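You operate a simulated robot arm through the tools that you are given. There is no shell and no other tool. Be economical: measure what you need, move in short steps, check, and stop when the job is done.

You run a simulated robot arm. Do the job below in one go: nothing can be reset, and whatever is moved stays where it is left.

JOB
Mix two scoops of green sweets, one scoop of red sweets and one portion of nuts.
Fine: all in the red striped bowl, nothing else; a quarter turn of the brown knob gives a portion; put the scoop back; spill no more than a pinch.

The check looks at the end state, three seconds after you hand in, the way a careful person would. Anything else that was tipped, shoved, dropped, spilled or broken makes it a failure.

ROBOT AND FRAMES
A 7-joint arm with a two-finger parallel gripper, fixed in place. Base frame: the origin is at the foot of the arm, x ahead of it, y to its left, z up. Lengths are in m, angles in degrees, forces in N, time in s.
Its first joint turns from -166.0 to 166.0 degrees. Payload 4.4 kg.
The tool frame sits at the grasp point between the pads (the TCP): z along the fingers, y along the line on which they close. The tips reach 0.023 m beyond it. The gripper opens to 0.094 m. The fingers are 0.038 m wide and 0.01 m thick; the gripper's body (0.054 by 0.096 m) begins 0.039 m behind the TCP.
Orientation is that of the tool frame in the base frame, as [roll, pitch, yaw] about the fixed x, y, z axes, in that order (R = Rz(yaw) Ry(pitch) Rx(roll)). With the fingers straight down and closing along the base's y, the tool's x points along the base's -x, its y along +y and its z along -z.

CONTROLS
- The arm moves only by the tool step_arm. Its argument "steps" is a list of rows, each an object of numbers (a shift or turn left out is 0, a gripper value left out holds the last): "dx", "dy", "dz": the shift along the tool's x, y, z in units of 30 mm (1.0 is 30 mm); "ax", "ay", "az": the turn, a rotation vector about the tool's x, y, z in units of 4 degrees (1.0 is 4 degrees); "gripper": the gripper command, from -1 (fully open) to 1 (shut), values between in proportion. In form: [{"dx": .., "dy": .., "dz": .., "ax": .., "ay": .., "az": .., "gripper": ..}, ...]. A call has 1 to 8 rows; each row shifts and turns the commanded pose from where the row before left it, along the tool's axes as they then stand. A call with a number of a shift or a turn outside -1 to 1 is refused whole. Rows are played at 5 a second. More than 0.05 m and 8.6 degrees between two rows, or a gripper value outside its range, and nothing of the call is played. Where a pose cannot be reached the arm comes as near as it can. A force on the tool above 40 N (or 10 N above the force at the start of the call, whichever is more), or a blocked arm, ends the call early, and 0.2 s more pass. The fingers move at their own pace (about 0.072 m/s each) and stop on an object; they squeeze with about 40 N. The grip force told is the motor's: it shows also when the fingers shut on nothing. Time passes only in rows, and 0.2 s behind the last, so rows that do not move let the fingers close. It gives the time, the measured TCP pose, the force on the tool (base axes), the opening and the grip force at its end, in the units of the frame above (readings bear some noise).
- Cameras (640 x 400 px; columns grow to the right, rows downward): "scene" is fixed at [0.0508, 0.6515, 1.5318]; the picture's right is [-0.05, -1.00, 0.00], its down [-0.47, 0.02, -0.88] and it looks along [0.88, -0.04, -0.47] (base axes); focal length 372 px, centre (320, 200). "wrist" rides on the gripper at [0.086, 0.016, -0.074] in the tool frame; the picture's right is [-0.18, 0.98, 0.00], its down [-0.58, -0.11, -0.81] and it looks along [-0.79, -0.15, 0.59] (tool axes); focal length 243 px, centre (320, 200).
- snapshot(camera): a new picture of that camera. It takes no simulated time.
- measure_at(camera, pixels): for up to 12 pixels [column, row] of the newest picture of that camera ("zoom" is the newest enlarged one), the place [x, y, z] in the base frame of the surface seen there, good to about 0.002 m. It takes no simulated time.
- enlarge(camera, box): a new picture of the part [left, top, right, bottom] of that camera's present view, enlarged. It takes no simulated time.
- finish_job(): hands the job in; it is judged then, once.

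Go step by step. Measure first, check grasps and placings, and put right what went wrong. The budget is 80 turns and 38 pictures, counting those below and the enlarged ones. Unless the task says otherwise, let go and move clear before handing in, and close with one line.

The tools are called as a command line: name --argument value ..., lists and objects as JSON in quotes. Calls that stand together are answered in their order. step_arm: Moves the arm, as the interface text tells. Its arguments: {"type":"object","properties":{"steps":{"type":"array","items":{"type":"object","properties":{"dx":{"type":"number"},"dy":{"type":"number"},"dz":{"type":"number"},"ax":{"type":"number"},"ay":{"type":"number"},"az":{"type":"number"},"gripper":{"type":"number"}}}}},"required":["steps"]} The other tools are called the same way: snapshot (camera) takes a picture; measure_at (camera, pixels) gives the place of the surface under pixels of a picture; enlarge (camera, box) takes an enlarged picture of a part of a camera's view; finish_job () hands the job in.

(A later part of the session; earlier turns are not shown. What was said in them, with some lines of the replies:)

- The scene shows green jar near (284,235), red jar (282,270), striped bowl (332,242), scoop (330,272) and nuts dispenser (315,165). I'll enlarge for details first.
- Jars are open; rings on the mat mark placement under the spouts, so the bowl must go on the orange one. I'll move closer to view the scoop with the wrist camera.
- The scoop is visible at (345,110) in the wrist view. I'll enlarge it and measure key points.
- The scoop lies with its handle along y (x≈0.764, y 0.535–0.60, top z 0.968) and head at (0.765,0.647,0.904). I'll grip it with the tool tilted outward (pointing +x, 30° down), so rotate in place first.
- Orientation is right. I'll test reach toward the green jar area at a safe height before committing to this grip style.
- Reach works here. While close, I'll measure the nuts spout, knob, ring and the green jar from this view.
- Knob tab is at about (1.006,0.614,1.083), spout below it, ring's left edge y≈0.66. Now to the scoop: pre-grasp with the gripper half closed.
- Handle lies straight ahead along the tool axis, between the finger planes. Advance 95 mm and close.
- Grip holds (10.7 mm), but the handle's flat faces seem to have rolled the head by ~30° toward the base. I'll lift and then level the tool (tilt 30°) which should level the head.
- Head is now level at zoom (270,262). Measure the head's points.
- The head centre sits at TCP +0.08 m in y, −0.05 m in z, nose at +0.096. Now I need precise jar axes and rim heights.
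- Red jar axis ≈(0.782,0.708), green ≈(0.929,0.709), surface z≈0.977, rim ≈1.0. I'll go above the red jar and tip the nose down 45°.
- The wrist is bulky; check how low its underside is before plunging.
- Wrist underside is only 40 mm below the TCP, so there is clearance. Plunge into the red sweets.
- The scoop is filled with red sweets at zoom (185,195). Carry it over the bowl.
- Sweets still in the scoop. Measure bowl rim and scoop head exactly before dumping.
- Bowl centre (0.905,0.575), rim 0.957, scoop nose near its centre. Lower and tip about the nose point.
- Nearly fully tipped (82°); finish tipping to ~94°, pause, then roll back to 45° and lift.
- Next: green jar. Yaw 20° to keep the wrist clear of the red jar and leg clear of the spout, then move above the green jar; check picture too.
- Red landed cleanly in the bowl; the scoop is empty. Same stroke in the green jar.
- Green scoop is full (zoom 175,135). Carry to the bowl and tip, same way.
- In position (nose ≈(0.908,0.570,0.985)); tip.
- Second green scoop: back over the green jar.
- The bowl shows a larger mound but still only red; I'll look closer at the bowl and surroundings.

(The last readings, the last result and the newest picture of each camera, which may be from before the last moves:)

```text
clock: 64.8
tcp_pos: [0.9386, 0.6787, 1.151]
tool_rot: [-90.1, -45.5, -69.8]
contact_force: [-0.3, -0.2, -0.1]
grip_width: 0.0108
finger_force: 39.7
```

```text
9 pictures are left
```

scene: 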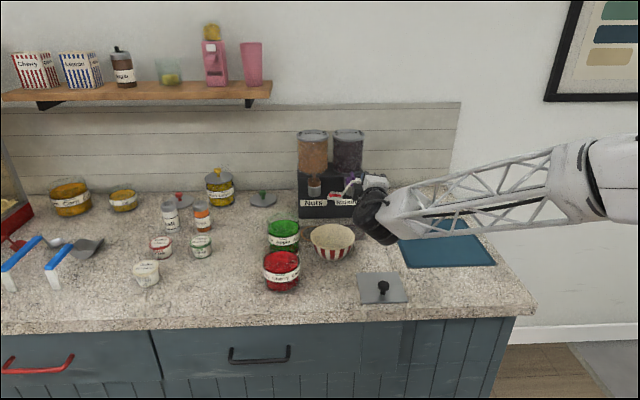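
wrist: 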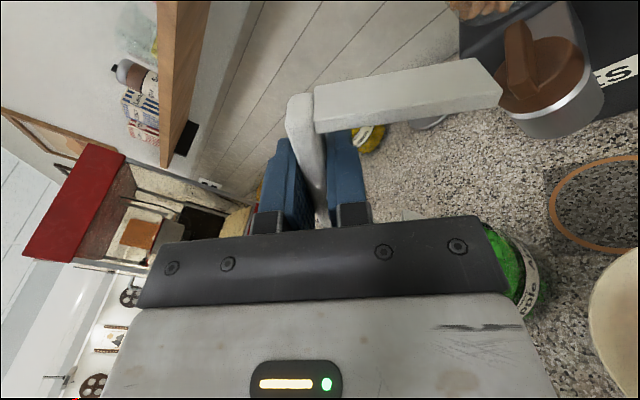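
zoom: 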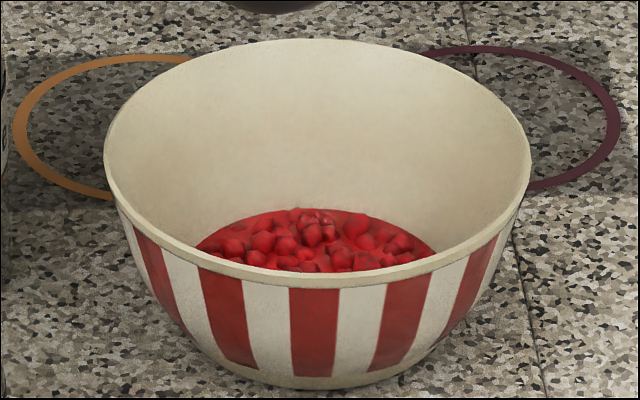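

The mound grew clearly, so the content is rendered in a single colour; no green spill anywhere. Proceed with the second green scoop.

step_arm --steps '[{"dx": -0.5, "dy": 0.5}, {"dx": -0.5, "dy": 0.5}, {"dx": -0.5, "dy": 0.5}, {"dx": -0.3, "dy": 0.3}, {"dx": -0.3, "dy": 0.3}]'

step_arm --steps '[{"dx": -0.027, "dy": 0.141, "az": 0.893}, {"dx": -0.02, "dy": 0.143, "az": 0.893}, {"dx": -0.01, "dy": 0.143, "az": 0.893}, {"dx": 0, "dy": 0.143, "az": 0.893}, {"dx": 0.01, "dy": 0.143, "az": 0.893}, {"dx": 0.02, "dy": 0.143, "az": 0.893}, {"dx": 0.03, "dy": 0.142, "az": 0.893}]'

step_arm --steps '[{"dx": 0.054, "dy": 0.157, "az": 0.893}, {"dx": 0.065, "dy": 0.153, "az": 0.893}, {"dx": 0.075, "dy": 0.149, "az": 0.893}, {"dx": 0.086, "dy": 0.144, "az": 0.893}, {"dx": 0.096, "dy": 0.138, "az": 0.893}, {"dx": 0.106, "dy": 0.131, "az": 0.893}, {"dx": 0.115, "dy": 0.122, "az": 0.893}]'

step_arm --steps '[{"dy": -0.35, "az": 0.3}, {"dy": -0.35, "az": 0.3}, {"dy": -0.5, "az": 0.3}, {"dy": -0.6, "az": 0.3}, {"dy": -0.6}]'

enlarge --camera "scene" --box '[240, 170, 400, 270]'

```text
clock: 66.0
tcp_pos: [0.9364, 0.6763, 1.0603]
tool_rot: [-90.3, -45.4, -69.8]
contact_force: [-0.5, 0.8, 0.5]
grip_width: 0.0109
finger_force: 39.7
```

```text
clock: 67.6
tcp_pos: [0.9441, 0.6628, 1.0356]
tool_rot: [-90.2, -20.4, -69.9]
contact_force: [-0.3, 0.4, -1.5]
grip_width: 0.0111
finger_force: 40.3
```

```text
clock: 69.2
tcp_pos: [0.9534, 0.6398, 1.0074]
tool_rot: [-90.2, 4.6, -69.9]
contact_force: [0.1, -0.4, -0.7]
grip_width: 0.0108
finger_force: 39.8
```

```text
clock: 70.4
tcp_pos: [0.9544, 0.6316, 1.0796]
tool_rot: [-90.2, 9.3, -69.9]
contact_force: [0.5, -0.7, 0.1]
grip_width: 0.0108
finger_force: 40.2
```

```text
4.00 times, centred on (320, 220) of scene
```

zoom: 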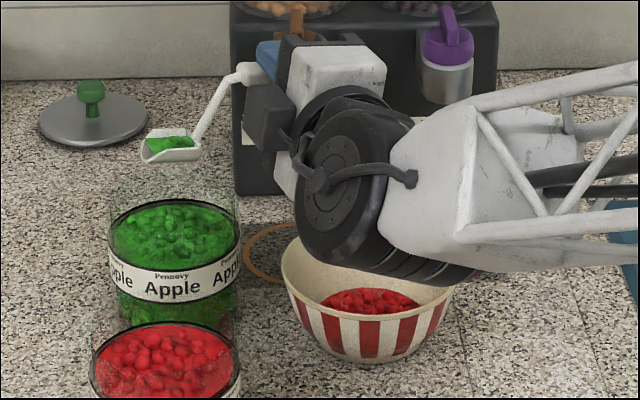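

Full again. Carry to the bowl and tip.

step_arm --steps '[{"dx": 0.3, "dy": -0.34, "dz": -0.4}, {"dx": 0.5, "dy": -0.34, "dz": -0.7}, {"dx": 0.76, "dy": -0.3, "dz": -0.7}, {"dx": 0.8, "dy": -0.3, "dz": -0.39}, {"dx": 0.8, "dy": -0.3}, {"dx": 0.76, "dy": -0.24}, {"dx": 0.45, "dy": -0.12}, {"dx": 0.23, "dy": -0.06}]'

step_arm --steps '[{"dx": 0.135, "dy": 0.763}, {"dx": 0.135, "dy": 0.763}, {"dx": 0.135, "dy": 0.763}, {"dx": 0.135, "dy": 0.763}, {}]'

step_arm --steps '[{"dx": -0.14, "dy": -0.219, "az": -1}, {"dx": -0.14, "dy": -0.219, "az": -1}, {"dx": -0.14, "dy": -0.219, "az": -1}, {"dx": -0.14, "dy": -0.219, "az": -1}, {"dx": -0.14, "dy": -0.219, "az": -1}, {"dx": -0.14, "dy": -0.219, "az": -1}, {"dx": -0.14, "dy": -0.219, "az": -1}, {"dx": -0.14, "dy": -0.219, "az": -1}]'

step_arm --steps '[{"dx": -0.14, "dy": -0.219, "az": -1}, {"dx": -0.14, "dy": -0.219, "az": -1}, {"dx": -0.14, "dy": -0.219, "az": -1}, {"dx": -0.14, "dy": -0.219, "az": -1}, {"dx": -0.14, "dy": -0.219, "az": -1}, {"dx": -0.14, "dy": -0.219, "az": -1}, {"dx": -0.14, "dy": -0.219, "az": -1}, {"dx": -0.14, "dy": -0.219, "az": -1}]'

step_arm --steps '[{"dx": -0.14, "dy": -0.219, "az": -1}, {"dx": -0.14, "dy": -0.219, "az": -1}, {"dx": -0.14, "dy": -0.219, "az": -1}, {"dx": -0.14, "dy": -0.219, "az": -1}, {"dx": -0.14, "dy": -0.219, "az": -1}, {"dx": -0.14, "dy": -0.219, "az": -1}, {"dx": -0.14, "dy": -0.219, "az": -1}, {}]'

step_arm --steps '[{"dx": -0.14, "dy": -0.219, "az": -1}, {"dx": -0.14, "dy": -0.219, "az": -1}, {"dx": -0.14, "dy": -0.219, "az": -1}, {}, {}, {}]'

step_arm --steps '[{"dx": 0.125, "dy": 0.228, "az": 1}, {"dx": 0.125, "dy": 0.228, "az": 1}, {"dx": 0.125, "dy": 0.228, "az": 1}, {"dx": 0.125, "dy": 0.228, "az": 1}, {"dx": 0.125, "dy": 0.228, "az": 1}, {"dx": 0.125, "dy": 0.228, "az": 1}]'

step_arm --steps '[{"dx": 0.125, "dy": 0.228, "az": 1}, {"dx": 0.125, "dy": 0.228, "az": 1}, {"dx": 0.125, "dy": 0.228, "az": 1}, {"dx": 0.125, "dy": 0.228, "az": 1}, {"dx": 0.125, "dy": 0.228, "az": 1}, {"dx": 0.125, "dy": 0.228, "az": 1}, {"dx": 0.031, "dy": 0.057, "az": 0.25}]'

step_arm --steps '[{"dx": 0.5, "dy": -0.5}, {"dx": 0.5, "dy": -0.5}, {"dx": 0.5, "dy": -0.5}, {}]'

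```text
clock: 72.2
tcp_pos: [0.943, 0.472, 1.1167]
tool_rot: [-90.2, 9.3, -69.9]
contact_force: [0.5, 0.2, 0.0]
grip_width: 0.011
finger_force: 40.3
```

```text
clock: 73.4
tcp_pos: [0.9448, 0.4703, 1.025]
tool_rot: [-90.1, 9.2, -69.9]
contact_force: [-0.2, 0.2, 0.2]
grip_width: 0.011
finger_force: 40.2
```

```text
clock: 75.2
tcp_pos: [0.9318, 0.5064, 1.0736]
tool_rot: [-90.3, -22.7, -69.9]
contact_force: [0.2, 0.0, -0.7]
grip_width: 0.0109
finger_force: 40.1
```

```text
clock: 77.0
tcp_pos: [0.9117, 0.561, 1.0956]
tool_rot: [-90.2, -54.7, -69.7]
contact_force: [0.2, 0.6, 0.0]
grip_width: 0.0109
finger_force: 40.1
```

```text
clock: 78.8
tcp_pos: [0.8927, 0.6122, 1.0878]
tool_rot: [-91.3, -82.7, -68.5]
contact_force: [-0.6, 0.6, -0.2]
grip_width: 0.0109
finger_force: 40.2
```

```text
clock: 80.2
tcp_pos: [0.8858, 0.6323, 1.0777]
tool_rot: [91.9, -85.3, 108.2]
contact_force: [0.3, 0.0, 0.1]
grip_width: 0.0107
finger_force: 39.9
```

```text
clock: 81.6
tcp_pos: [0.9005, 0.5901, 1.0942]
tool_rot: [-90.3, -70.6, -69.5]
contact_force: [0.3, -0.4, -0.9]
grip_width: 0.0111
finger_force: 40.1
```

```text
clock: 83.2
tcp_pos: [0.9157, 0.5448, 1.0946]
tool_rot: [-90.2, -45.7, -69.8]
contact_force: [0.5, 0.9, -0.2]
grip_width: 0.0109
finger_force: 39.5
```

```text
clock: 84.2
tcp_pos: [0.9154, 0.5432, 1.1594]
tool_rot: [-90.2, -45.7, -69.7]
contact_force: [-0.8, 0.8, 0.8]
grip_width: 0.011
finger_force: 39.8
```

Both green scoops are in. Level the scoop, undo the yaw, and look at the bowl before putting the scoop back.

step_arm --steps '[{"az": 0.95}, {"az": 0.95}, {"az": 0.95}, {"az": 0.95}, {"az": 0.95}, {"az": 0.95}, {"az": 0.95}, {"az": 0.95}]'

step_arm --steps '[{"az": 0.95}, {"az": 0.95}, {"az": 0.95}, {"az": 0.97}]'

step_arm --steps '[{"ay": 1}, {"ay": 1}, {"ay": 1}, {"ay": 1}, {"ay": 1.0}, {}]'

step_arm --steps '[{"dz": -1}, {"dz": -1}, {"dz": -1}, {"dz": -1}, {"dz": -0.97}, {"dy": 1}, {"dy": 0.8}, {}]'

enlarge --camera "scene" --box '[240, 200, 400, 300]'

```text
clock: 86.0
tcp_pos: [0.9171, 0.5441, 1.1565]
tool_rot: [-90.2, -15.2, -69.8]
contact_force: [0.4, -0.2, 0.0]
grip_width: 0.0107
finger_force: 39.9
```

```text
clock: 87.0
tcp_pos: [0.9173, 0.5447, 1.1571]
tool_rot: [-90.2, 0.1, -69.9]
contact_force: [0.5, 0.1, -1.3]
grip_width: 0.0109
finger_force: 40.2
```

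```text
clock: 88.4
tcp_pos: [0.9193, 0.545, 1.1568]
tool_rot: [-90.1, -0.1, -90.0]
contact_force: [0.3, -1.0, -0.3]
grip_width: 0.011
finger_force: 39.6
```

```text
clock: 90.2
tcp_pos: [0.7659, 0.5462, 1.104]
tool_rot: [-90.0, 0.0, -89.8]
contact_force: [0.4, -0.3, -0.6]
grip_width: 0.0108
finger_force: 40.4
```

```text
4.00 times, centred on (320, 250) of scene
```

zoom: 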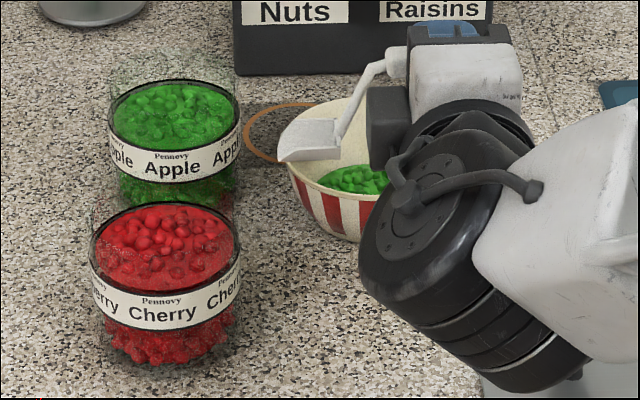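

The mound now renders green (majority), scoop empty. Lower the scoop to its place.

step_arm --steps '[{"dx": -0.53}, {"dy": 0.8}, {"dy": 0.8}, {"dy": 0.8}, {"dy": 0.8}, {"dy": 0.8}, {"dy": 0.35}, {}]'

step_arm --steps '[{"dy": 0.1}, {"dy": 0.1}, {"dy": 0.1}, {}]'

enlarge --camera "scene" --box '[260, 230, 420, 330]'

```text
clock: 92.0
tcp_pos: [0.7689, 0.5597, 0.9735]
tool_rot: [-90.1, 0.0, -89.9]
contact_force: [-0.3, 0.4, -0.5]
grip_width: 0.0109
finger_force: 39.4
```

```text
clock: 93.0
tcp_pos: [0.7686, 0.5595, 0.9629]
tool_rot: [-90.0, 0.0, -89.8]
contact_force: [-0.5, -0.5, -0.3]
grip_width: 0.0107
finger_force: 39.6
```

```text
4.00 times, centred on (340, 280) of scene
```

zoom: 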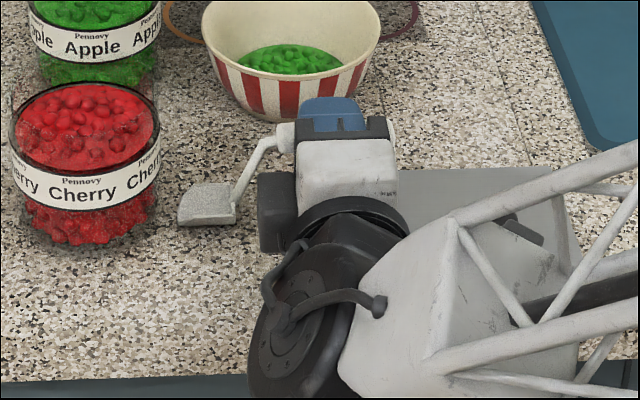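

Almost down; no contact force yet. Lower in 2 mm steps and then release.

step_arm --steps '[{"dy": 0.07}, {"dy": 0.07}, {}]'

measure_at --camera "zoom" --pixels '[[195, 225], [210, 205], [280, 370], [330, 310], [400, 370], [265, 235]]'

```text
clock: 93.8
tcp_pos: [0.7702, 0.5606, 0.9627]
tool_rot: [-90.0, 0.2, -89.9]
contact_force: [-3.0, 1.6, 20.2]
grip_width: 0.011
finger_force: 39.4
```

```text
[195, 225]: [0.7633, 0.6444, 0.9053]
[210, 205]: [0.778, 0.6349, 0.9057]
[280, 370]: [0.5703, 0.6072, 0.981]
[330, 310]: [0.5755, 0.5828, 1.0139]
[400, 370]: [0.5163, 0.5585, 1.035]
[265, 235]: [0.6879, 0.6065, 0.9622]
```

Contact (20 N): scoop rests on the counter. Ease up 2 mm, open and retreat straight back.

step_arm --steps '[{"dy": -0.1}, {"gripper": 0.1}, {}, {}]'

step_arm --steps '[{"dz": -0.5}, {"dz": -1}, {"dz": -1}, {"dz": -1}, {"dy": -1}, {"dy": -1}, {"dy": -1}, {"dy": -1}]'

enlarge --camera "scene" --box '[240, 200, 400, 300]'

```text
clock: 94.8
tcp_pos: [0.7686, 0.5606, 0.9615]
tool_rot: [-90.2, 0.0, -89.8]
contact_force: [-0.6, 0.0, 0.3]
grip_width: 0.0423
finger_force: 0.1
```

```text
clock: 96.6
tcp_pos: [0.6621, 0.5628, 1.0816]
tool_rot: [-90.2, 0.0, -89.8]
contact_force: [-1.2, 0.5, 0.5]
grip_width: 0.0423
finger_force: 0.0
```

```text
4.00 times, centred on (320, 250) of scene
```

zoom: 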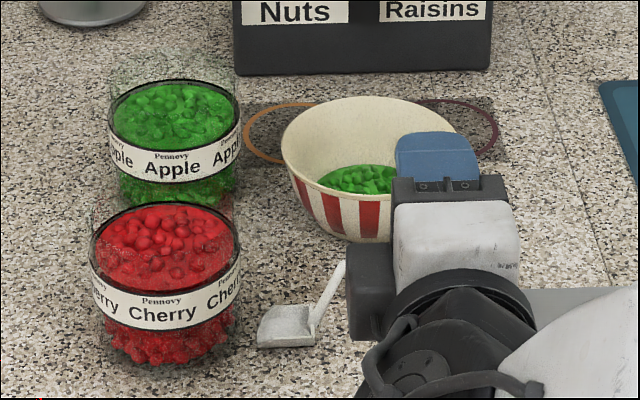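

Scoop is standing back in place. Next I'll grip the bowl's right-front rim (tool pitched 30° down, closing along the wall normal) to shift it onto the orange ring; rotate first.

step_arm --steps '[{"ax": -0.502, "ay": -0.114, "az": -0.902}, {"ax": -0.502, "ay": -0.114, "az": -0.902}, {"ax": -0.502, "ay": -0.114, "az": -0.902}, {"ax": -0.502, "ay": -0.114, "az": -0.902}, {"ax": -0.502, "ay": -0.114, "az": -0.902}, {"ax": -0.502, "ay": -0.114, "az": -0.902}, {"ax": -0.502, "ay": -0.114, "az": -0.902}, {"ax": -0.502, "ay": -0.114, "az": -0.902}]'

step_arm --steps '[{"ax": -0.502, "ay": -0.114, "az": -0.902}, {"ax": -0.502, "ay": -0.114, "az": -0.902}, {"ax": -0.502, "ay": -0.114, "az": -0.902}, {"ax": -0.502, "ay": -0.114, "az": -0.902}, {"ax": -0.502, "ay": -0.114, "az": -0.902}, {"ax": -0.502, "ay": -0.114, "az": -0.902}, {"ax": -0.502, "ay": -0.114, "az": -0.902}, {"ax": -0.502, "ay": -0.114, "az": -0.902}]'

step_arm --steps '[{"dx": 0.452, "dy": -0.24, "dz": 0.886}, {"dx": 0.452, "dy": -0.24, "dz": 0.886}, {"dx": 0.452, "dy": -0.24, "dz": 0.886}, {"dx": 0.452, "dy": -0.24, "dz": 0.886}, {"dx": 0.452, "dy": -0.24, "dz": 0.886}, {}]'

```text
clock: 98.4
tcp_pos: [0.6622, 0.5616, 1.0822]
tool_rot: [-108.9, -28.0, -81.4]
contact_force: [0.1, -0.2, 0.5]
grip_width: 0.0424
finger_force: 0.0
```

```text
clock: 100.2
tcp_pos: [0.6637, 0.5614, 1.0826]
tool_rot: [-141.3, -49.8, -56.4]
contact_force: [0.1, -0.7, 1.5]
grip_width: 0.0422
finger_force: 0.0
```

```text
clock: 101.6
tcp_pos: [0.8144, 0.5367, 1.0798]
tool_rot: [-141.2, -49.8, -56.4]
contact_force: [-0.3, 0.5, 0.4]
grip_width: 0.0425
finger_force: 0.1
```

Orientation correct. Lower to pre-grasp, then look.

step_arm --steps '[{"dx": -0.78, "dy": 0.417, "dz": 0.51}, {"dx": -0.78, "dy": 0.417, "dz": 0.51}, {"dx": -0.78, "dy": 0.417, "dz": 0.51}, {}]'

snapshot --camera "wrist"

```text
clock: 102.6
tcp_pos: [0.8145, 0.532, 0.9904]
tool_rot: [-141.2, -49.8, -56.4]
contact_force: [-1.0, -0.1, 0.0]
grip_width: 0.0424
finger_force: 0.1
```

```text
4 pictures are left
```

wrist: 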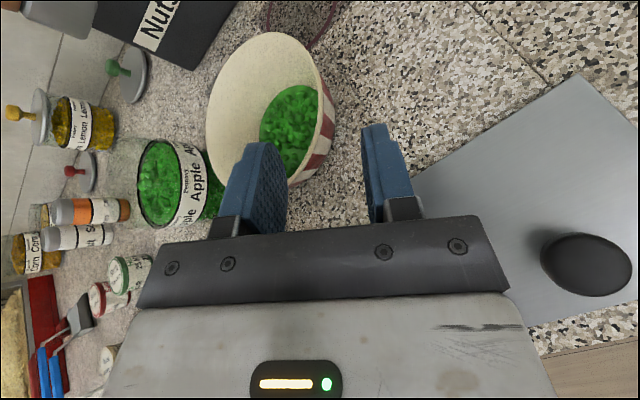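

The rim wall at (330,110) lies between the finger planes. Advance 79 mm and close gently.

step_arm --steps '[{"dx": -0.03, "dy": -0.02, "dz": 0.7}, {"dx": -0.03, "dy": -0.02, "dz": 0.7}, {"dx": -0.03, "dy": -0.02, "dz": 0.7}, {"dx": -0.03, "dy": -0.02, "dz": 0.53}, {}]'

step_arm --steps '[{"gripper": 0.4}, {"gripper": 0.6}, {"gripper": 0.8}, {"gripper": 1}, {}, {}]'

enlarge --camera "scene" --box '[250, 170, 410, 290]'

```text
clock: 103.1
tcp_pos: [0.8398, 0.5313, 0.9849]
tool_rot: [-140.2, -49.9, -57.0]
contact_force: [-0.1, -1.9, 11.9]
grip_width: 0.0423
finger_force: 0.0
stopped in row 2: the force on the tool passed its limit (the readings are from after the stop); the commanded pose is now the measured one
```

```text
clock: 104.5
tcp_pos: [0.837, 0.5325, 0.984]
tool_rot: [-140.3, -49.8, -57.0]
contact_force: [-0.9, -4.2, 16.1]
grip_width: 0.0
finger_force: 39.7
```

```text
3.33 times, centred on (330, 230) of scene
```

zoom: 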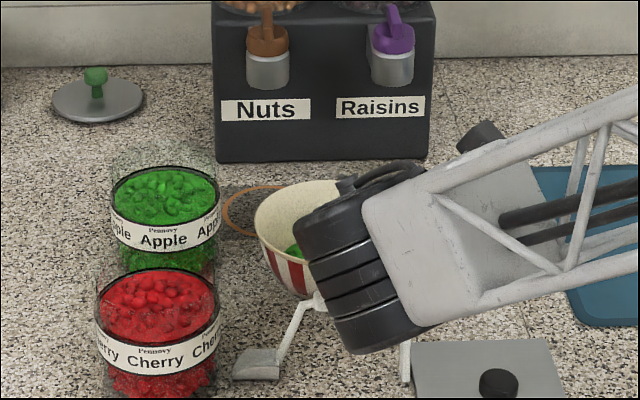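

Something was touched (12–16 N upward), likely the wrist housing on the scoop handle near zoom (320,300). Measure in this picture what's where.

measure_at --camera "zoom" --pixels '[[250, 375], [262, 352], [286, 340], [300, 310], [317, 303], [405, 375], [355, 350], [385, 345], [330, 320], [315, 270], [258, 220], [300, 185]]'

```text
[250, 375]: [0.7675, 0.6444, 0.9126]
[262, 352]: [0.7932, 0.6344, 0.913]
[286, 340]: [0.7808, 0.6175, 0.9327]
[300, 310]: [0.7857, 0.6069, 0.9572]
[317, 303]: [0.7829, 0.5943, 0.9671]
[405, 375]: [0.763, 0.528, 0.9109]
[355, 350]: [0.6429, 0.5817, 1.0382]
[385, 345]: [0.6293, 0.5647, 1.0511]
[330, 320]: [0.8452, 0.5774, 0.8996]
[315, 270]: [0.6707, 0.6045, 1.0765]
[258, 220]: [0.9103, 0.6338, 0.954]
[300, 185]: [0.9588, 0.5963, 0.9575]
```

The gripper bumped the scoop's handle (it leaned ~1 cm, bowl unmoved). I'll lift straight up off it, then use a different approach: cradle-push the bowl with open fingers from the front right, clear of the scoop.

step_arm --steps '[{"dx": 0.32, "dy": -0.17, "dz": -0.21}, {"dx": 0.64, "dy": -0.34, "dz": -0.42}, {"dx": 0.64, "dy": -0.34, "dz": -0.42}, {"dx": 0.64, "dy": -0.34, "dz": -0.42}, {"dx": 0.64, "dy": -0.34, "dz": -0.42}]'

step_arm --steps '[{"ax": 0.738, "ay": -0.337, "az": -0.948}, {"ax": 0.738, "ay": -0.337, "az": -0.948}, {"ax": 0.738, "ay": -0.337, "az": -0.948}, {"ax": 0.738, "ay": -0.337, "az": -0.948}, {"ax": 0.738, "ay": -0.337, "az": -0.948}, {"ax": 0.738, "ay": -0.337, "az": -0.948}, {"ax": 0.738, "ay": -0.337, "az": -0.948}, {"ax": 0.738, "ay": -0.337, "az": -0.948}]'

step_arm --steps '[{"ax": 0.738, "ay": -0.337, "az": -0.948}, {"ax": 0.738, "ay": -0.337, "az": -0.948}, {"ax": 0.738, "ay": -0.337, "az": -0.948}, {"ax": 0.738, "ay": -0.337, "az": -0.948}, {"ax": 0.738, "ay": -0.337, "az": -0.948}, {"ax": 0.738, "ay": -0.337, "az": -0.948}, {"ax": 0.738, "ay": -0.337, "az": -0.948}, {"ax": 0.738, "ay": -0.337, "az": -0.948}]'

```text
clock: 105.7
tcp_pos: [0.836, 0.5322, 1.097]
tool_rot: [-140.5, -49.8, -57.1]
contact_force: [-0.9, -0.3, 0.0]
grip_width: 0.0
finger_force: 40.1
```

```text
clock: 107.5
tcp_pos: [0.8372, 0.5332, 1.0959]
tool_rot: [-160.0, -56.1, -3.4]
contact_force: [0.2, 0.0, 0.4]
grip_width: 0.0005
finger_force: 39.8
```

```text
clock: 109.3
tcp_pos: [0.8362, 0.5317, 1.0958]
tool_rot: [-179.9, -50.3, 50.3]
contact_force: [-0.4, 0.3, 0.2]
grip_width: 0.0001
finger_force: 40.0
```

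Orientation reached. Open to 70 mm, descend beside the bowl's front right.

step_arm --steps '[{"dx": -0.44, "dy": 0.84, "dz": -0.53, "gripper": -0.49}, {}, {"dx": -0.69, "dz": 0.58}, {"dx": -0.69, "dz": 0.58}, {"dx": -0.69, "dz": 0.58}, {"dx": -0.69, "dz": 0.58}, {}]'

snapshot --camera "wrist"

```text
clock: 110.9
tcp_pos: [0.8453, 0.5011, 0.9887]
tool_rot: [-179.9, -50.2, 50.1]
contact_force: [0.1, 0.2, 0.4]
grip_width: 0.0699
finger_force: 0.0
```

```text
2 pictures are left
```

wrist: 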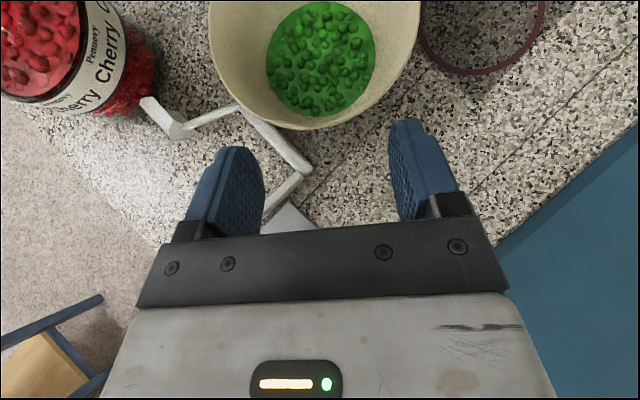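

The scoop seems shifted and maybe lying on its side close to the bowl; measure its points (head (165,120), handle (240,110)–(305,165), leg (285,190)) and bowl.

measure_at --camera "wrist" --pixels '[[150, 103], [180, 132], [215, 118], [245, 113], [275, 142], [303, 166], [290, 185], [270, 205], [305, 127], [213, 50], [415, 40], [150, 120]]'

```text
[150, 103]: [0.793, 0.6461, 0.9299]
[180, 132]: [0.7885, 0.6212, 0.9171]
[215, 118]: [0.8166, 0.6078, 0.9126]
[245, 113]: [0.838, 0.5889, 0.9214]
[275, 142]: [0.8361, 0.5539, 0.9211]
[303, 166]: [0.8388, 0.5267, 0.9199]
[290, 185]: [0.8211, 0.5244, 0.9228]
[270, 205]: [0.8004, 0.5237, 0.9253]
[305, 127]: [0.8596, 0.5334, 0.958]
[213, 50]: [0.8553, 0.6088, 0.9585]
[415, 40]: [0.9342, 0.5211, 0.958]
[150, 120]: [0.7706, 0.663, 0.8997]
```

The scoop toppled forward after being bumped and now lies in front of the bowl (handle at x≈0.838, z≈0.915). With it low, I can first grip the bowl rim and move the bowl forward to the ring, then pick up the scoop and stand it back. Raise and reorient.

step_arm --steps '[{"dx": 0.64, "dz": -0.53}, {"dx": 0.64, "dz": -0.53}, {"dx": 0.64, "dz": -0.53}, {"dx": 0.64, "dz": -0.53, "gripper": 0.1}]'

step_arm --steps '[{"ax": -0.669, "ay": 0.251, "az": 0.965}, {"ax": -0.669, "ay": 0.251, "az": 0.965}, {"ax": -0.669, "ay": 0.251, "az": 0.965}, {"ax": -0.669, "ay": 0.251, "az": 0.965}, {"ax": -0.669, "ay": 0.251, "az": 0.965}, {"ax": -0.669, "ay": 0.251, "az": 0.965}, {"ax": -0.669, "ay": 0.251, "az": 0.965}, {"ax": -0.669, "ay": 0.251, "az": 0.965}]'

step_arm --steps '[{"ax": -0.669, "ay": 0.251, "az": 0.965}, {"ax": -0.669, "ay": 0.251, "az": 0.965}, {"ax": -0.669, "ay": 0.251, "az": 0.965}, {"ax": -0.669, "ay": 0.251, "az": 0.965}, {"ax": -0.669, "ay": 0.251, "az": 0.965}, {"ax": -0.669, "ay": 0.251, "az": 0.965}, {"ax": -0.669, "ay": 0.251, "az": 0.965}, {"ax": -0.669, "ay": 0.251, "az": 0.965}]'

```text
clock: 111.9
tcp_pos: [0.8438, 0.5023, 1.089]
tool_rot: [-179.9, -50.1, 50.1]
contact_force: [0.8, 0.0, -0.4]
grip_width: 0.0422
finger_force: 0.1
```

```text
clock: 113.7
tcp_pos: [0.8422, 0.5011, 1.0879]
tool_rot: [-160.1, -53.0, -1.9]
contact_force: [-0.2, -0.5, -0.3]
grip_width: 0.0421
finger_force: 0.1
```

```text
clock: 115.5
tcp_pos: [0.8438, 0.4985, 1.0883]
tool_rot: [-144.9, -45.1, -49.9]
contact_force: [0.2, 0.1, -0.2]
grip_width: 0.0423
finger_force: 0.2
```

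Go to the pre-grasp, then advance along the tool axis in small steps.

step_arm --steps '[{"dx": -0.79, "dy": 0.18, "dz": 0.29}, {"dx": -0.79, "dy": 0.18, "dz": 0.29}, {"dx": -0.79, "dy": 0.18, "dz": 0.29}, {"dx": -0.79, "dy": 0.18, "dz": 0.29}, {}]'

step_arm --steps '[{"dz": 0.4}, {"dz": 0.4}, {"dz": 0.4}, {"dz": 0.4}, {}]'

```text
clock: 116.7
tcp_pos: [0.8216, 0.5307, 0.9933]
tool_rot: [-144.7, -45.2, -49.9]
contact_force: [-0.7, -0.2, 0.9]
grip_width: 0.0422
finger_force: 0.0
```

```text
clock: 117.9
tcp_pos: [0.8592, 0.5246, 0.9649]
tool_rot: [-144.8, -45.2, -49.7]
contact_force: [-0.2, 0.5, 0.0]
grip_width: 0.0421
finger_force: 0.0
```

No contact. Continue 27 mm and close on the rim.

step_arm --steps '[{"dz": 0.3}, {"dz": 0.3}, {"dz": 0.3}, {}]'

step_arm --steps '[{"gripper": 0.3}, {"gripper": 0.5}, {"gripper": 0.7}, {"gripper": 0.85}, {"gripper": 1}, {}, {}]'

```text
clock: 118.9
tcp_pos: [0.8826, 0.5236, 0.951]
tool_rot: [-144.8, -45.4, -49.7]
contact_force: [0.1, -0.4, -0.3]
grip_width: 0.0423
finger_force: 0.0
```

```text
clock: 120.5
tcp_pos: [0.8809, 0.5242, 0.9502]
tool_rot: [-144.9, -45.2, -49.7]
contact_force: [0.2, -0.1, -0.3]
grip_width: 0.0123
finger_force: 40.4
```

Rim gripped (12 mm, no side force). Lift 5 mm and carry toward the orange ring, half way first.

step_arm --steps '[{"dx": 0.06, "dy": -0.034, "dz": -0.048}, {"dx": 0.06, "dy": -0.034, "dz": -0.048}, {"dx": 0.06, "dy": -0.2, "dz": 0.2}, {"dx": 0.1, "dy": -0.4, "dz": 0.4}, {"dx": 0.13, "dy": -0.4, "dz": 0.5}, {}]'

step_arm --steps '[{"dx": 0.12, "dy": -0.4, "dz": 0.4}, {"dx": 0.12, "dy": -0.4, "dz": 0.4}, {"dx": 0.1, "dy": -0.3, "dz": 0.3}, {"dx": 0.084, "dy": -0.24, "dz": 0.34}, {}]'

```text
clock: 121.9
tcp_pos: [0.9238, 0.5434, 0.9539]
tool_rot: [-144.9, -45.3, -49.7]
contact_force: [-0.1, 1.2, -0.5]
grip_width: 0.0122
finger_force: 40.1
```

```text
clock: 123.1
tcp_pos: [0.979, 0.5672, 0.9543]
tool_rot: [-144.9, -45.3, -49.7]
contact_force: [0.3, -0.2, -0.7]
grip_width: 0.0124
finger_force: 39.7
```

Reached the ring. Set down (5 mm), release gently, and back out along the tool axis.

step_arm --steps '[{"dx": -0.06, "dy": 0.034, "dz": 0.048}, {"dx": -0.05, "dy": 0.028, "dz": 0.04}, {}]'

step_arm --steps '[{"gripper": 0.7}, {"gripper": 0.5}, {"gripper": 0.3}, {"gripper": 0.1}, {}]'

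step_arm --steps '[{"dz": -0.4}, {"dz": -0.7}, {"dz": -0.9}, {"dz": -0.9}, {"dz": -0.9}, {}]'

```text
clock: 123.9
tcp_pos: [0.9801, 0.5681, 0.9494]
tool_rot: [-144.8, -45.2, -49.8]
contact_force: [0.1, -0.1, 1.6]
grip_width: 0.0124
finger_force: 40.0
```

```text
clock: 125.1
tcp_pos: [0.9807, 0.5681, 0.9492]
tool_rot: [-145.0, -45.2, -49.8]
contact_force: [0.4, -0.5, 0.4]
grip_width: 0.0421
finger_force: 0.0
```

```text
clock: 126.5
tcp_pos: [0.8849, 0.5738, 1.0167]
tool_rot: [-144.8, -45.4, -49.8]
contact_force: [0.8, -0.7, -0.1]
grip_width: 0.0426
finger_force: 0.0
```

Bowl placed. Now the scoop: raise, reorient so the fingers point down leaning toward +y and close along x, to pick up the lying handle.

step_arm --steps '[{"dx": 0.4, "dy": 0.127, "dz": -0.81}, {"dx": 0.4, "dy": 0.127, "dz": -0.81}, {"dx": 0.4, "dy": 0.127, "dz": -0.81}, {}]'

step_arm --steps '[{"ax": -0.506, "ay": -0.832, "az": 0.936}, {"ax": -0.506, "ay": -0.832, "az": 0.936}, {"ax": -0.506, "ay": -0.832, "az": 0.936}, {"ax": -0.506, "ay": -0.832, "az": 0.936}, {"ax": -0.506, "ay": -0.832, "az": 0.936}, {"ax": -0.506, "ay": -0.832, "az": 0.936}]'

step_arm --steps '[{"ax": -0.506, "ay": -0.832, "az": 0.936}, {"ax": -0.506, "ay": -0.832, "az": 0.936}, {"ax": -0.506, "ay": -0.832, "az": 0.936}, {"ax": -0.506, "ay": -0.832, "az": 0.936}, {"ax": -0.506, "ay": -0.832, "az": 0.936}, {"ax": -0.506, "ay": -0.832, "az": 0.936}]'

step_arm --steps '[{"ax": -0.506, "ay": -0.832, "az": 0.936}, {"ax": -0.506, "ay": -0.832, "az": 0.936}, {"ax": -0.506, "ay": -0.832, "az": 0.936}, {"ax": -0.506, "ay": -0.832, "az": 0.936}, {"ax": -0.506, "ay": -0.832, "az": 0.936}, {}]'

```text
clock: 127.5
tcp_pos: [0.8388, 0.551, 1.0782]
tool_rot: [-144.9, -45.2, -49.8]
contact_force: [-0.6, -0.4, -0.2]
grip_width: 0.0422
finger_force: 0.1
```

```text
clock: 128.9
tcp_pos: [0.8393, 0.5523, 1.0778]
tool_rot: [-152.0, -16.4, -59.8]
contact_force: [0.4, -0.1, -0.1]
grip_width: 0.042
finger_force: 0.1
```

```text
clock: 130.3
tcp_pos: [0.8394, 0.5512, 1.0773]
tool_rot: [-163.6, 10.7, -72.9]
contact_force: [-0.2, -0.9, -0.3]
grip_width: 0.0422
finger_force: 0.0
```

```text
clock: 131.7
tcp_pos: [0.84, 0.5517, 1.0781]
tool_rot: [179.9, 30.0, -89.9]
contact_force: [-0.1, 0.4, 0.2]
grip_width: 0.0424
finger_force: 0.0
```

Orientation good. Descend on the handle with force watching.

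step_arm --steps '[{"dx": 0.46, "dy": 0.014, "dz": 0.88}, {"dx": 0.46, "dy": 0.014, "dz": 0.88}, {"dx": 0.46, "dy": 0.014, "dz": 0.88}, {"dx": 0.46, "dy": 0.014, "dz": 0.88}, {}]'

step_arm --steps '[{"dx": 0.1, "dz": 0.19}, {"dx": 0.1, "dz": 0.19}, {"dx": 0.1, "dz": 0.19}, {"dx": 0.06, "dz": 0.12}, {}]'

```text
clock: 132.9
tcp_pos: [0.8362, 0.5565, 0.9606]
tool_rot: [-179.9, 29.9, -90.0]
contact_force: [-0.5, 0.1, -0.3]
grip_width: 0.0421
finger_force: 0.1
```

```text
clock: 134.1
tcp_pos: [0.8378, 0.5568, 0.9353]
tool_rot: [-180.0, 29.9, -89.9]
contact_force: [0.6, 0.7, 0.6]
grip_width: 0.0423
finger_force: 0.2
```

At depth, no contact. Close on the handle.

step_arm --steps '[{"gripper": 0.4}, {"gripper": 0.6}, {"gripper": 0.8}, {"gripper": 1}, {}, {}]'

```text
clock: 135.5
tcp_pos: [0.8371, 0.5571, 0.935]
tool_rot: [-179.9, 30.0, -90.1]
contact_force: [-0.3, -0.1, 9.1]
grip_width: 0.0107
finger_force: 40.3
```

Handle held (10.7 mm). Lift and rotate 90° about y to stand the scoop upright.

step_arm --steps '[{"dx": -0.25, "dz": -0.43}, {"dx": -0.5, "dz": -0.86}, {"dx": -0.5, "dz": -0.86}, {"dx": -0.5, "dz": -0.86}, {"dx": -0.25, "dz": -0.43}, {}]'

step_arm --steps '[{"ax": 0.975, "az": -0.5625}, {"ax": 0.975, "az": -0.5625}, {"ax": 0.975, "az": -0.5625}, {"ax": 0.975, "az": -0.5625}, {"ax": 0.975, "az": -0.5625}, {"ax": 0.975, "az": -0.5625}, {"ax": 0.975, "az": -0.5625}, {"ax": 0.975, "az": -0.5625}]'

step_arm --steps '[{"ax": 0.975, "az": -0.5625}, {"ax": 0.975, "az": -0.5625}, {"ax": 0.975, "az": -0.5625}, {"ax": 0.975, "az": -0.5625}, {"ax": 0.975, "az": -0.5625}, {"ax": 0.975, "az": -0.5625}]'

step_arm --steps '[{"ax": 0.975, "az": -0.5625}, {"ax": 0.975, "az": -0.5625}, {"ax": 0.975, "az": -0.5625}, {"ax": 0.975, "az": -0.5625}, {"ax": 0.975, "az": -0.5625}, {"ax": 0.975, "az": -0.5625}, {}]'

```text
clock: 136.9
tcp_pos: [0.8363, 0.5576, 1.0534]
tool_rot: [180.0, 29.9, -90.0]
contact_force: [0.6, -0.4, -1.1]
grip_width: 0.0105
finger_force: 39.5
```

```text
clock: 138.7
tcp_pos: [0.8371, 0.5587, 1.0557]
tool_rot: [-139.8, 23.6, -71.2]
contact_force: [-0.6, 0.8, -0.2]
grip_width: 0.0107
finger_force: 40.2
```

```text
clock: 140.1
tcp_pos: [0.838, 0.5597, 1.0549]
tool_rot: [-113.8, 12.9, -62.7]
contact_force: [0.1, -0.9, 0.2]
grip_width: 0.0105
finger_force: 40.5
```

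```text
clock: 141.7
tcp_pos: [0.8387, 0.5586, 1.0541]
tool_rot: [-89.9, -0.2, -60.1]
contact_force: [-0.5, -0.9, 0.3]
grip_width: 0.0106
finger_force: 40.4
```

Scoop should be upright again (yaw 30° grip). Move it back over its place and lower.

step_arm --steps '[{"dx": -0.361, "dz": -0.626}, {"dx": -0.361, "dz": -0.626}, {"dx": -0.361, "dz": -0.626}, {"dx": -0.361, "dz": -0.626}, {"dy": 0.66}, {"dy": 0.66}, {"dy": 0.66}, {"dy": 0.5}]'

enlarge --camera "scene" --box '[240, 160, 432, 310]'

```text
clock: 143.5
tcp_pos: [0.7508, 0.5581, 0.9827]
tool_rot: [-90.0, -0.1, -60.0]
contact_force: [-0.5, -0.3, 0.2]
grip_width: 0.0105
finger_force: 40.4
```

```text
2.67 times, centred on (336, 235) of scene
```

zoom: 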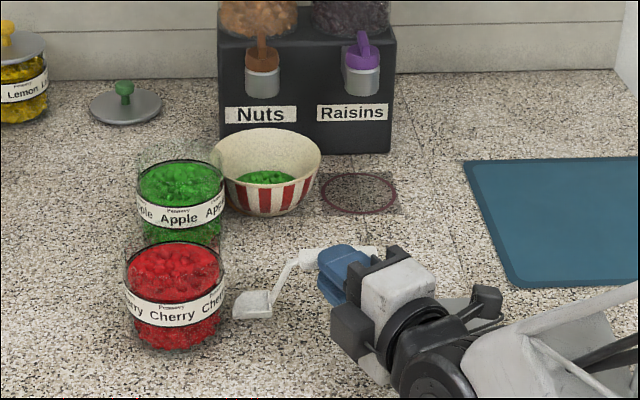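

Scoop is upright and level, bowl sits on the orange ring under the nuts spout. Measure key points from this picture.

measure_at --camera "zoom" --pixels '[[252, 304], [240, 315], [305, 260], [261, 38], [262, 50], [250, 60], [276, 60], [262, 72], [262, 92], [217, 160], [320, 160], [268, 131]]'

measure_at --camera "scene" --pixels '[[383, 291]]'

```text
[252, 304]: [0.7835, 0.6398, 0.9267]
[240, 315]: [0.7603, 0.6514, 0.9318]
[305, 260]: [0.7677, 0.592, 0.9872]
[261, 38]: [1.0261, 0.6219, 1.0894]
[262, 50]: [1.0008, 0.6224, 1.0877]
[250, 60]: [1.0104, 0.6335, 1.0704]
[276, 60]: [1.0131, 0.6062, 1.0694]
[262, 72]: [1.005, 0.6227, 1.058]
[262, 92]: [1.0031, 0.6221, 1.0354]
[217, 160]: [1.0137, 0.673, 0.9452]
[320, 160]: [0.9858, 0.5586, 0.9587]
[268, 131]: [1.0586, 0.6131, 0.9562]
```

```text
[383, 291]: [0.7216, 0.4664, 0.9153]
```

Geometry: knob axis ≈(1.0165,0.620), fin along x with top z≈1.089. First finish the scoop: lower ~20 mm to contact.

step_arm --steps '[{"dy": 0.25}, {"dy": 0.25}, {"dy": 0.1}, {}]'

step_arm --steps '[{"dy": 0.06}, {"dy": 0.06}, {}]'

```text
clock: 144.5
tcp_pos: [0.7523, 0.5581, 0.9625]
tool_rot: [-90.0, -0.2, -60.0]
contact_force: [0.2, 0.0, -0.5]
grip_width: 0.0103
finger_force: 39.3
```

```text
clock: 145.3
tcp_pos: [0.7526, 0.5574, 0.9609]
tool_rot: [-89.8, -0.2, -60.0]
contact_force: [-5.4, -2.1, 29.6]
grip_width: 0.0107
finger_force: 39.8
```

Scoop is on the counter (30 N). Ease, open, and retreat along the tool axis, then rise.

step_arm --steps '[{"dy": -0.11}, {"gripper": 0.6}, {"gripper": 0.3}, {"gripper": 0.1}, {}, {}]'

step_arm --steps '[{"dz": -0.3}, {"dz": -0.7}, {"dz": -1}, {"dz": -1}, {"dz": -1}, {}]'

```text
clock: 146.7
tcp_pos: [0.751, 0.5576, 0.9625]
tool_rot: [-89.9, -0.1, -60.1]
contact_force: [0.8, -0.6, 0.7]
grip_width: 0.0424
finger_force: 0.0
```

```text
clock: 148.1
tcp_pos: [0.6456, 0.4997, 0.9603]
tool_rot: [-90.2, -0.2, -60.0]
contact_force: [0.5, 0.4, 0.3]
grip_width: 0.0424
finger_force: 0.2
```

Retreated cleanly. Now close the fingers, rise and yaw back to 0° to use the fingertips as a paddle for the knob fin.

step_arm --steps '[{"dy": -1, "gripper": 1}, {"dy": -1}, {"dy": -1}, {"dy": -1}, {"dy": -1}, {"dy": -1}, {}]'

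step_arm --steps '[{"ay": 0.9375}, {"ay": 0.9375}, {"ay": 0.9375}, {"ay": 0.9375}, {"ay": 0.9375}, {"ay": 0.9375}, {"ay": 0.9375}, {"ay": 0.9375}]'

```text
clock: 149.7
tcp_pos: [0.6457, 0.4989, 1.1391]
tool_rot: [-90.0, -0.1, -59.9]
contact_force: [0.7, 0.7, 0.4]
grip_width: 0.0
finger_force: 39.9
```

```text
clock: 151.5
tcp_pos: [0.6481, 0.4981, 1.1422]
tool_rot: [-90.0, -0.1, -90.1]
contact_force: [-0.1, 0.1, 0.1]
grip_width: 0.0
finger_force: 40.0
```

step_arm --steps '[{"dx": -0.64, "dz": 0.95}, {"dx": -0.64, "dz": 0.95}, {"dx": -0.64, "dz": 0.95}, {"dx": -0.64, "dz": 0.95}, {"dx": -0.64, "dz": 0.95}, {"dx": -0.64, "dz": 0.95}, {"dx": -0.64, "dz": 0.95}, {"dx": -0.65, "dz": 0.95}]'

step_arm --steps '[{"dy": 0.7, "dz": 0.6}, {"dy": 0.7, "dz": 0.6}, {"dy": 0.63, "dz": 0.6}, {"dz": 0.5}, {}]'

```text
clock: 153.3
tcp_pos: [0.873, 0.6525, 1.1423]
tool_rot: [-89.9, -0.1, -90.0]
contact_force: [0.2, 0.1, -0.2]
grip_width: 0.0
finger_force: 40.4
```

```text
clock: 154.5
tcp_pos: [0.9445, 0.6518, 1.0814]
tool_rot: [-89.9, -0.1, -90.0]
contact_force: [-0.2, 0.6, 0.6]
grip_width: 0.0
finger_force: 39.9
```

Reach is fine. Raise 2 mm and insert the tip beside the fin (right edge y≈0.633, tip x≈1.008).

step_arm --steps '[{"dy": -0.07, "dz": 0.35}, {"dz": 0.35}, {"dz": 0.35}, {"dz": 0.3}, {}]'

step_arm --steps '[{"dx": 0.1}, {"dx": 0.1}, {"dx": 0.1}, {}]'

```text
clock: 155.7
tcp_pos: [0.9845, 0.6506, 1.0843]
tool_rot: [-90.0, -0.1, -90.0]
contact_force: [-0.6, 0.4, 0.5]
grip_width: 0.0
finger_force: 39.9
```

```text
clock: 156.7
tcp_pos: [0.9822, 0.6453, 1.085]
tool_rot: [-89.9, 0.0, -89.9]
contact_force: [-15.5, 32.4, 1.8]
grip_width: 0.0
finger_force: 39.7
```

There is 32 N resistance at the fin: either it turns the other way or I have too little leverage. Back off and retry closer to the fin's end.

step_arm --steps '[{"dx": -0.25}, {"dz": -0.2}, {}]'

step_arm --steps '[{"dx": 0.15}, {"dx": 0.1}, {"dx": 0.1}, {"dx": 0.05}, {"dx": 0.05}, {}]'

```text
clock: 157.5
tcp_pos: [0.9791, 0.6497, 1.0822]
tool_rot: [-90.0, -0.1, -90.0]
contact_force: [-0.3, 0.5, 0.3]
grip_width: 0.0002
finger_force: 40.1
```

```text
clock: 158.4
tcp_pos: [0.9763, 0.6439, 1.0844]
tool_rot: [-90.0, -0.1, -89.6]
contact_force: [1.4, 12.8, -0.2]
grip_width: 0.0
finger_force: 39.8
stopped in row 4: the force on the tool passed its limit (the readings are from after the stop); the commanded pose is now the measured one
```

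Blocked in this direction. Retreat, go to the fin's other side and push toward +y.

step_arm --steps '[{"dx": -0.2}, {"dz": -0.5}, {"dz": -0.7}, {"dx": 0.7}, {"dx": 0.7}, {"dx": 0.7}, {}]'

step_arm --steps '[{"dz": 0.5}, {"dz": 0.5}, {"dz": 0.33}, {}]'

```text
clock: 160.0
tcp_pos: [0.942, 0.5863, 1.0829]
tool_rot: [-90.0, -0.1, -89.7]
contact_force: [0.1, -0.6, 0.3]
grip_width: 0.0
finger_force: 40.0
```

```text
clock: 161.0
tcp_pos: [0.9816, 0.5856, 1.0833]
tool_rot: [-89.9, -0.1, -89.7]
contact_force: [0.5, -1.0, 1.7]
grip_width: 0.0
finger_force: 40.1
```

step_arm --steps '[{"dx": -0.3}, {"dx": -0.1}, {"dx": -0.1}, {}]'

```text
clock: 162.0
tcp_pos: [0.9824, 0.6006, 1.0845]
tool_rot: [-89.9, -0.1, -89.6]
contact_force: [-7.1, -2.2, 1.9]
grip_width: 0.0
finger_force: 40.5
```

It moves with little force (edge now at y≈0.620) – the fin turns this way. Continue in small steps.

step_arm --steps '[{"dx": -0.1}, {"dx": -0.1}, {}]'

step_arm --steps '[{"dx": -0.1}, {}]'

```text
clock: 162.8
tcp_pos: [0.9815, 0.6058, 1.0835]
tool_rot: [-90.1, -0.1, -89.7]
contact_force: [-12.4, -0.9, -0.6]
grip_width: 0.0
finger_force: 39.8
```

```text
clock: 163.4
tcp_pos: [0.9811, 0.6087, 1.0841]
tool_rot: [-89.9, -0.1, -89.8]
contact_force: [-3.1, 0.5, -1.4]
grip_width: 0.0001
finger_force: 39.5
```

Fin is roughly 50° round. A bit more +y, then press +x so the flat fingertip face brings the fin flush across (90°).

step_arm --steps '[{"dx": -0.1}, {"dx": -0.05}, {"dz": 0.08}, {}]'

step_arm --steps '[{"dz": 0.08}, {}]'

```text
clock: 164.2
tcp_pos: [0.9816, 0.6152, 1.0839]
tool_rot: [-90.0, -0.1, -89.6]
contact_force: [-18.3, -1.4, 4.4]
grip_width: 0.0
finger_force: 40.3
stopped in row 4: the force on the tool passed its limit (the readings are from after the stop); the commanded pose is now the measured one
```

```text
clock: 164.5
tcp_pos: [0.9816, 0.615, 1.0844]
tool_rot: [-90.0, -0.1, -89.6]
contact_force: [-17.3, -0.6, 4.8]
grip_width: 0.0
finger_force: 40.1
stopped in row 1: the force on the tool passed its limit (the readings are from after the stop); the commanded pose is now the measured one
```

+x meets a firm stop with the face at x≈1.005, so I need to see the fin. Retreat to the right and use the last picture from the wrist, aimed at knob and bowl.

step_arm --steps '[{"dz": -0.5}, {"dz": -0.9}, {"dz": -0.3, "dy": -0.6}, {"dx": 0.9, "dy": -0.6}, {"dx": 0.95}, {"dx": 0.95}, {"dx": 0.95}, {}]'

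enlarge --camera "wrist" --box '[200, 80, 520, 280]'

```text
clock: 166.3
tcp_pos: [0.9343, 0.5031, 1.1183]
tool_rot: [-90.1, -0.1, -89.6]
contact_force: [-0.4, 0.1, 0.3]
grip_width: 0.0001
finger_force: 40.3
```

```text
2.00 times, centred on (360, 180) of wrist
```

zoom: 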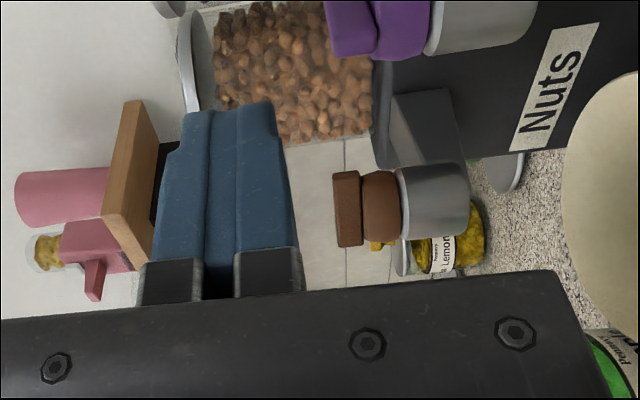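

The fin is visible at zoom (347,208), seen broadside. Measure its ends and the cap.

measure_at --camera "zoom" --pixels '[[345, 178], [345, 190], [345, 208], [345, 225], [345, 241], [355, 178], [355, 242], [380, 178], [380, 205], [380, 236], [430, 170], [430, 230]]'

measure_at --camera "zoom" --pixels '[[340, 20], [350, 40], [380, 40], [600, 200], [575, 150], [625, 100], [630, 250], [337, 174], [337, 245]]'

```text
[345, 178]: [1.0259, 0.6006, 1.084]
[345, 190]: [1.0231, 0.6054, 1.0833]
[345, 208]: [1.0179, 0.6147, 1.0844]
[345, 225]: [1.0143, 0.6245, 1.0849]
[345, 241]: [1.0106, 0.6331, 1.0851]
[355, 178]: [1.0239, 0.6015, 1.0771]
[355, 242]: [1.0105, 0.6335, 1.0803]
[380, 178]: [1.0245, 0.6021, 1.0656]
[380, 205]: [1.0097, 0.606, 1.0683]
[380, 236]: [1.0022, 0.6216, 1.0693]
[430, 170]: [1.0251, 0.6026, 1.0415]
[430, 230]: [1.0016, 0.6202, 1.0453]
```

```text
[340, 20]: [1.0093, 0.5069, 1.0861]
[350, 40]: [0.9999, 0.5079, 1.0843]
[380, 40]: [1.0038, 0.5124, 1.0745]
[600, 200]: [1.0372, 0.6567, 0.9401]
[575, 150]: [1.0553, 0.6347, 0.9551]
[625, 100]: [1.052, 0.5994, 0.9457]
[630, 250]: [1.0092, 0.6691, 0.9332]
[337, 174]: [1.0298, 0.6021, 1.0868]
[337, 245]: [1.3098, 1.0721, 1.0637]
```

The fin is about 65° round (ends (1.026,0.601) and (1.011,0.633)); earlier the tip was probably catching the cap. I'll return 6 mm higher, centred on the axis, and push +x until flush.

step_arm --steps '[{"dx": -0.97}, {"dx": -0.97}, {"dx": -0.97}, {"dx": -0.95}, {"dy": 0.5}, {"dy": 0.45}, {}]'

step_arm --steps '[{"dz": 0.5}, {"dz": 0.5}, {"dz": 0.4}, {"dz": 0.15}, {}]'

```text
clock: 167.9
tcp_pos: [0.9325, 0.6196, 1.0891]
tool_rot: [-89.9, -0.2, -89.6]
contact_force: [0.0, 0.2, 0.0]
grip_width: 0.0
finger_force: 40.3
```

```text
clock: 169.1
tcp_pos: [0.979, 0.6183, 1.0905]
tool_rot: [-90.0, -0.3, -89.6]
contact_force: [0.1, 0.0, -0.1]
grip_width: 0.0
finger_force: 39.8
```

No contact yet at tip ≈1.002. Advance in ~2 mm steps.

step_arm --steps '[{"dz": 0.08}, {"dz": 0.08}, {}]'

step_arm --steps '[{"dz": 0.08}, {"dz": 0.05}, {}]'

```text
clock: 169.9
tcp_pos: [0.9837, 0.6189, 1.0905]
tool_rot: [-90.0, -0.1, -89.6]
contact_force: [-0.1, 0.1, -0.2]
grip_width: 0.0
finger_force: 40.0
```

```text
clock: 170.7
tcp_pos: [0.9879, 0.6184, 1.0923]
tool_rot: [-90.0, -0.1, -89.6]
contact_force: [0.8, -0.1, 0.5]
grip_width: 0.0
finger_force: 40.0
```

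step_arm --steps '[{"dy": 0.07}, {"dz": 0.05}, {}]'

step_arm --steps '[{"dz": 0.05}, {"dz": 0.03}, {}]'

```text
clock: 171.5
tcp_pos: [0.9886, 0.6173, 1.0888]
tool_rot: [-90.0, -0.1, -89.6]
contact_force: [-1.1, -0.4, 0.7]
grip_width: 0.0001
finger_force: 40.2
```

```text
clock: 172.3
tcp_pos: [0.9912, 0.6185, 1.0904]
tool_rot: [-90.0, -0.1, -89.6]
contact_force: [-1.1, 0.1, -0.1]
grip_width: 0.0001
finger_force: 40.2
```

Light contact (−1 N): the fin is turning. Continue until it goes flush (force jump).

step_arm --steps '[{"dz": 0.04}, {}]'

step_arm --steps '[{"dz": 0.04}, {}]'

step_arm --steps '[{"dz": 0.04}, {}]'

```text
clock: 172.9
tcp_pos: [0.9923, 0.6185, 1.0896]
tool_rot: [-90.0, -0.1, -89.6]
contact_force: [0.1, -0.4, 0.5]
grip_width: 0.0
finger_force: 39.6
```

```text
clock: 173.5
tcp_pos: [0.9922, 0.6173, 1.0894]
tool_rot: [-90.0, -0.1, -89.6]
contact_force: [0.0, 0.5, -0.2]
grip_width: 0.0001
finger_force: 40.2
```

```text
clock: 174.1
tcp_pos: [0.993, 0.6181, 1.0888]
tool_rot: [-90.0, 0.0, -89.6]
contact_force: [-9.4, -5.4, 0.2]
grip_width: 0.0001
finger_force: 39.4
```

Force jumped to −9 N at tip x≈1.016, matching the expected flush position (1.0155). One small push to confirm it is firm.

step_arm --steps '[{"dz": 0.04}, {}]'

step_arm --steps '[{"dz": 0.03}, {}]'

```text
clock: 174.5
tcp_pos: [0.9926, 0.6193, 1.0892]
tool_rot: [-90.1, -0.2, -89.6]
contact_force: [-16.5, -5.8, 2.3]
grip_width: 0.0001
finger_force: 39.8
stopped in row 1: the force on the tool passed its limit (the readings are from after the stop); the commanded pose is now the measured one
```

```text
clock: 174.9
tcp_pos: [0.9938, 0.6196, 1.0893]
tool_rot: [-89.9, -0.1, -89.6]
contact_force: [-16.7, -6.4, 0.9]
grip_width: 0.0002
finger_force: 40.2
stopped in row 1: the force on the tool passed its limit (the readings are from after the stop); the commanded pose is now the measured one
```

Firm stop, fin flush across: a quarter turn. Retreat straight back and up, clear of everything.

step_arm --steps '[{"dz": -0.4}, {"dz": -0.8}, {"dz": -1}, {"dz": -1, "dy": -0.5}, {"dz": -1, "dy": -0.8}, {"dz": -1, "dy": -0.8}, {"dz": -1, "dy": -0.8}, {"dy": -0.8}]'

step_arm --steps '[{"dy": -0.8}, {"dz": -0.8, "dy": -0.8}, {}, {}, {}]'

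measure_at --camera "scene" --pixels '[[311, 281], [327, 262], [345, 262], [331, 235], [334, 228], [313, 172], [318, 172]]'

```text
clock: 176.7
tcp_pos: [0.8055, 0.6181, 1.1992]
tool_rot: [-90.1, -0.4, -89.7]
contact_force: [-0.7, 0.3, 0.0]
grip_width: 0.0
finger_force: 40.3
```

```text
clock: 177.9
tcp_pos: [0.7839, 0.6186, 1.2453]
tool_rot: [-90.0, -0.2, -89.6]
contact_force: [0.1, 0.3, -0.6]
grip_width: 0.0
finger_force: 39.8
```

```text
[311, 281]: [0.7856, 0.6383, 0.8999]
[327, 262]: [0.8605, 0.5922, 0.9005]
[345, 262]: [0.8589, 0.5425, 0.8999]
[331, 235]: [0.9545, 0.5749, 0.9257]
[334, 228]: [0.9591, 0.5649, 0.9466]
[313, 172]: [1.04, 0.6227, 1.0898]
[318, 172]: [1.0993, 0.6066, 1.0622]
```

The arm is clear at z≈1.25 with no contact force. The scene points I just measured come from an old picture, so they confirm nothing, and there are no pictures left. Handing in.

finish_job

```text
The job is handed in.
```

I put one scoop of red and two of green sweets in the striped bowl, gave the brown nuts knob a quarter turn with the bowl on the ring under its spout, and put the scoop back. With no pictures left at the end, I did not see the nuts land in the bowl or the scoop standing after I let go. I knocked the scoop over once along the way and stood it up again, and I saw no spill in the pictures I took.
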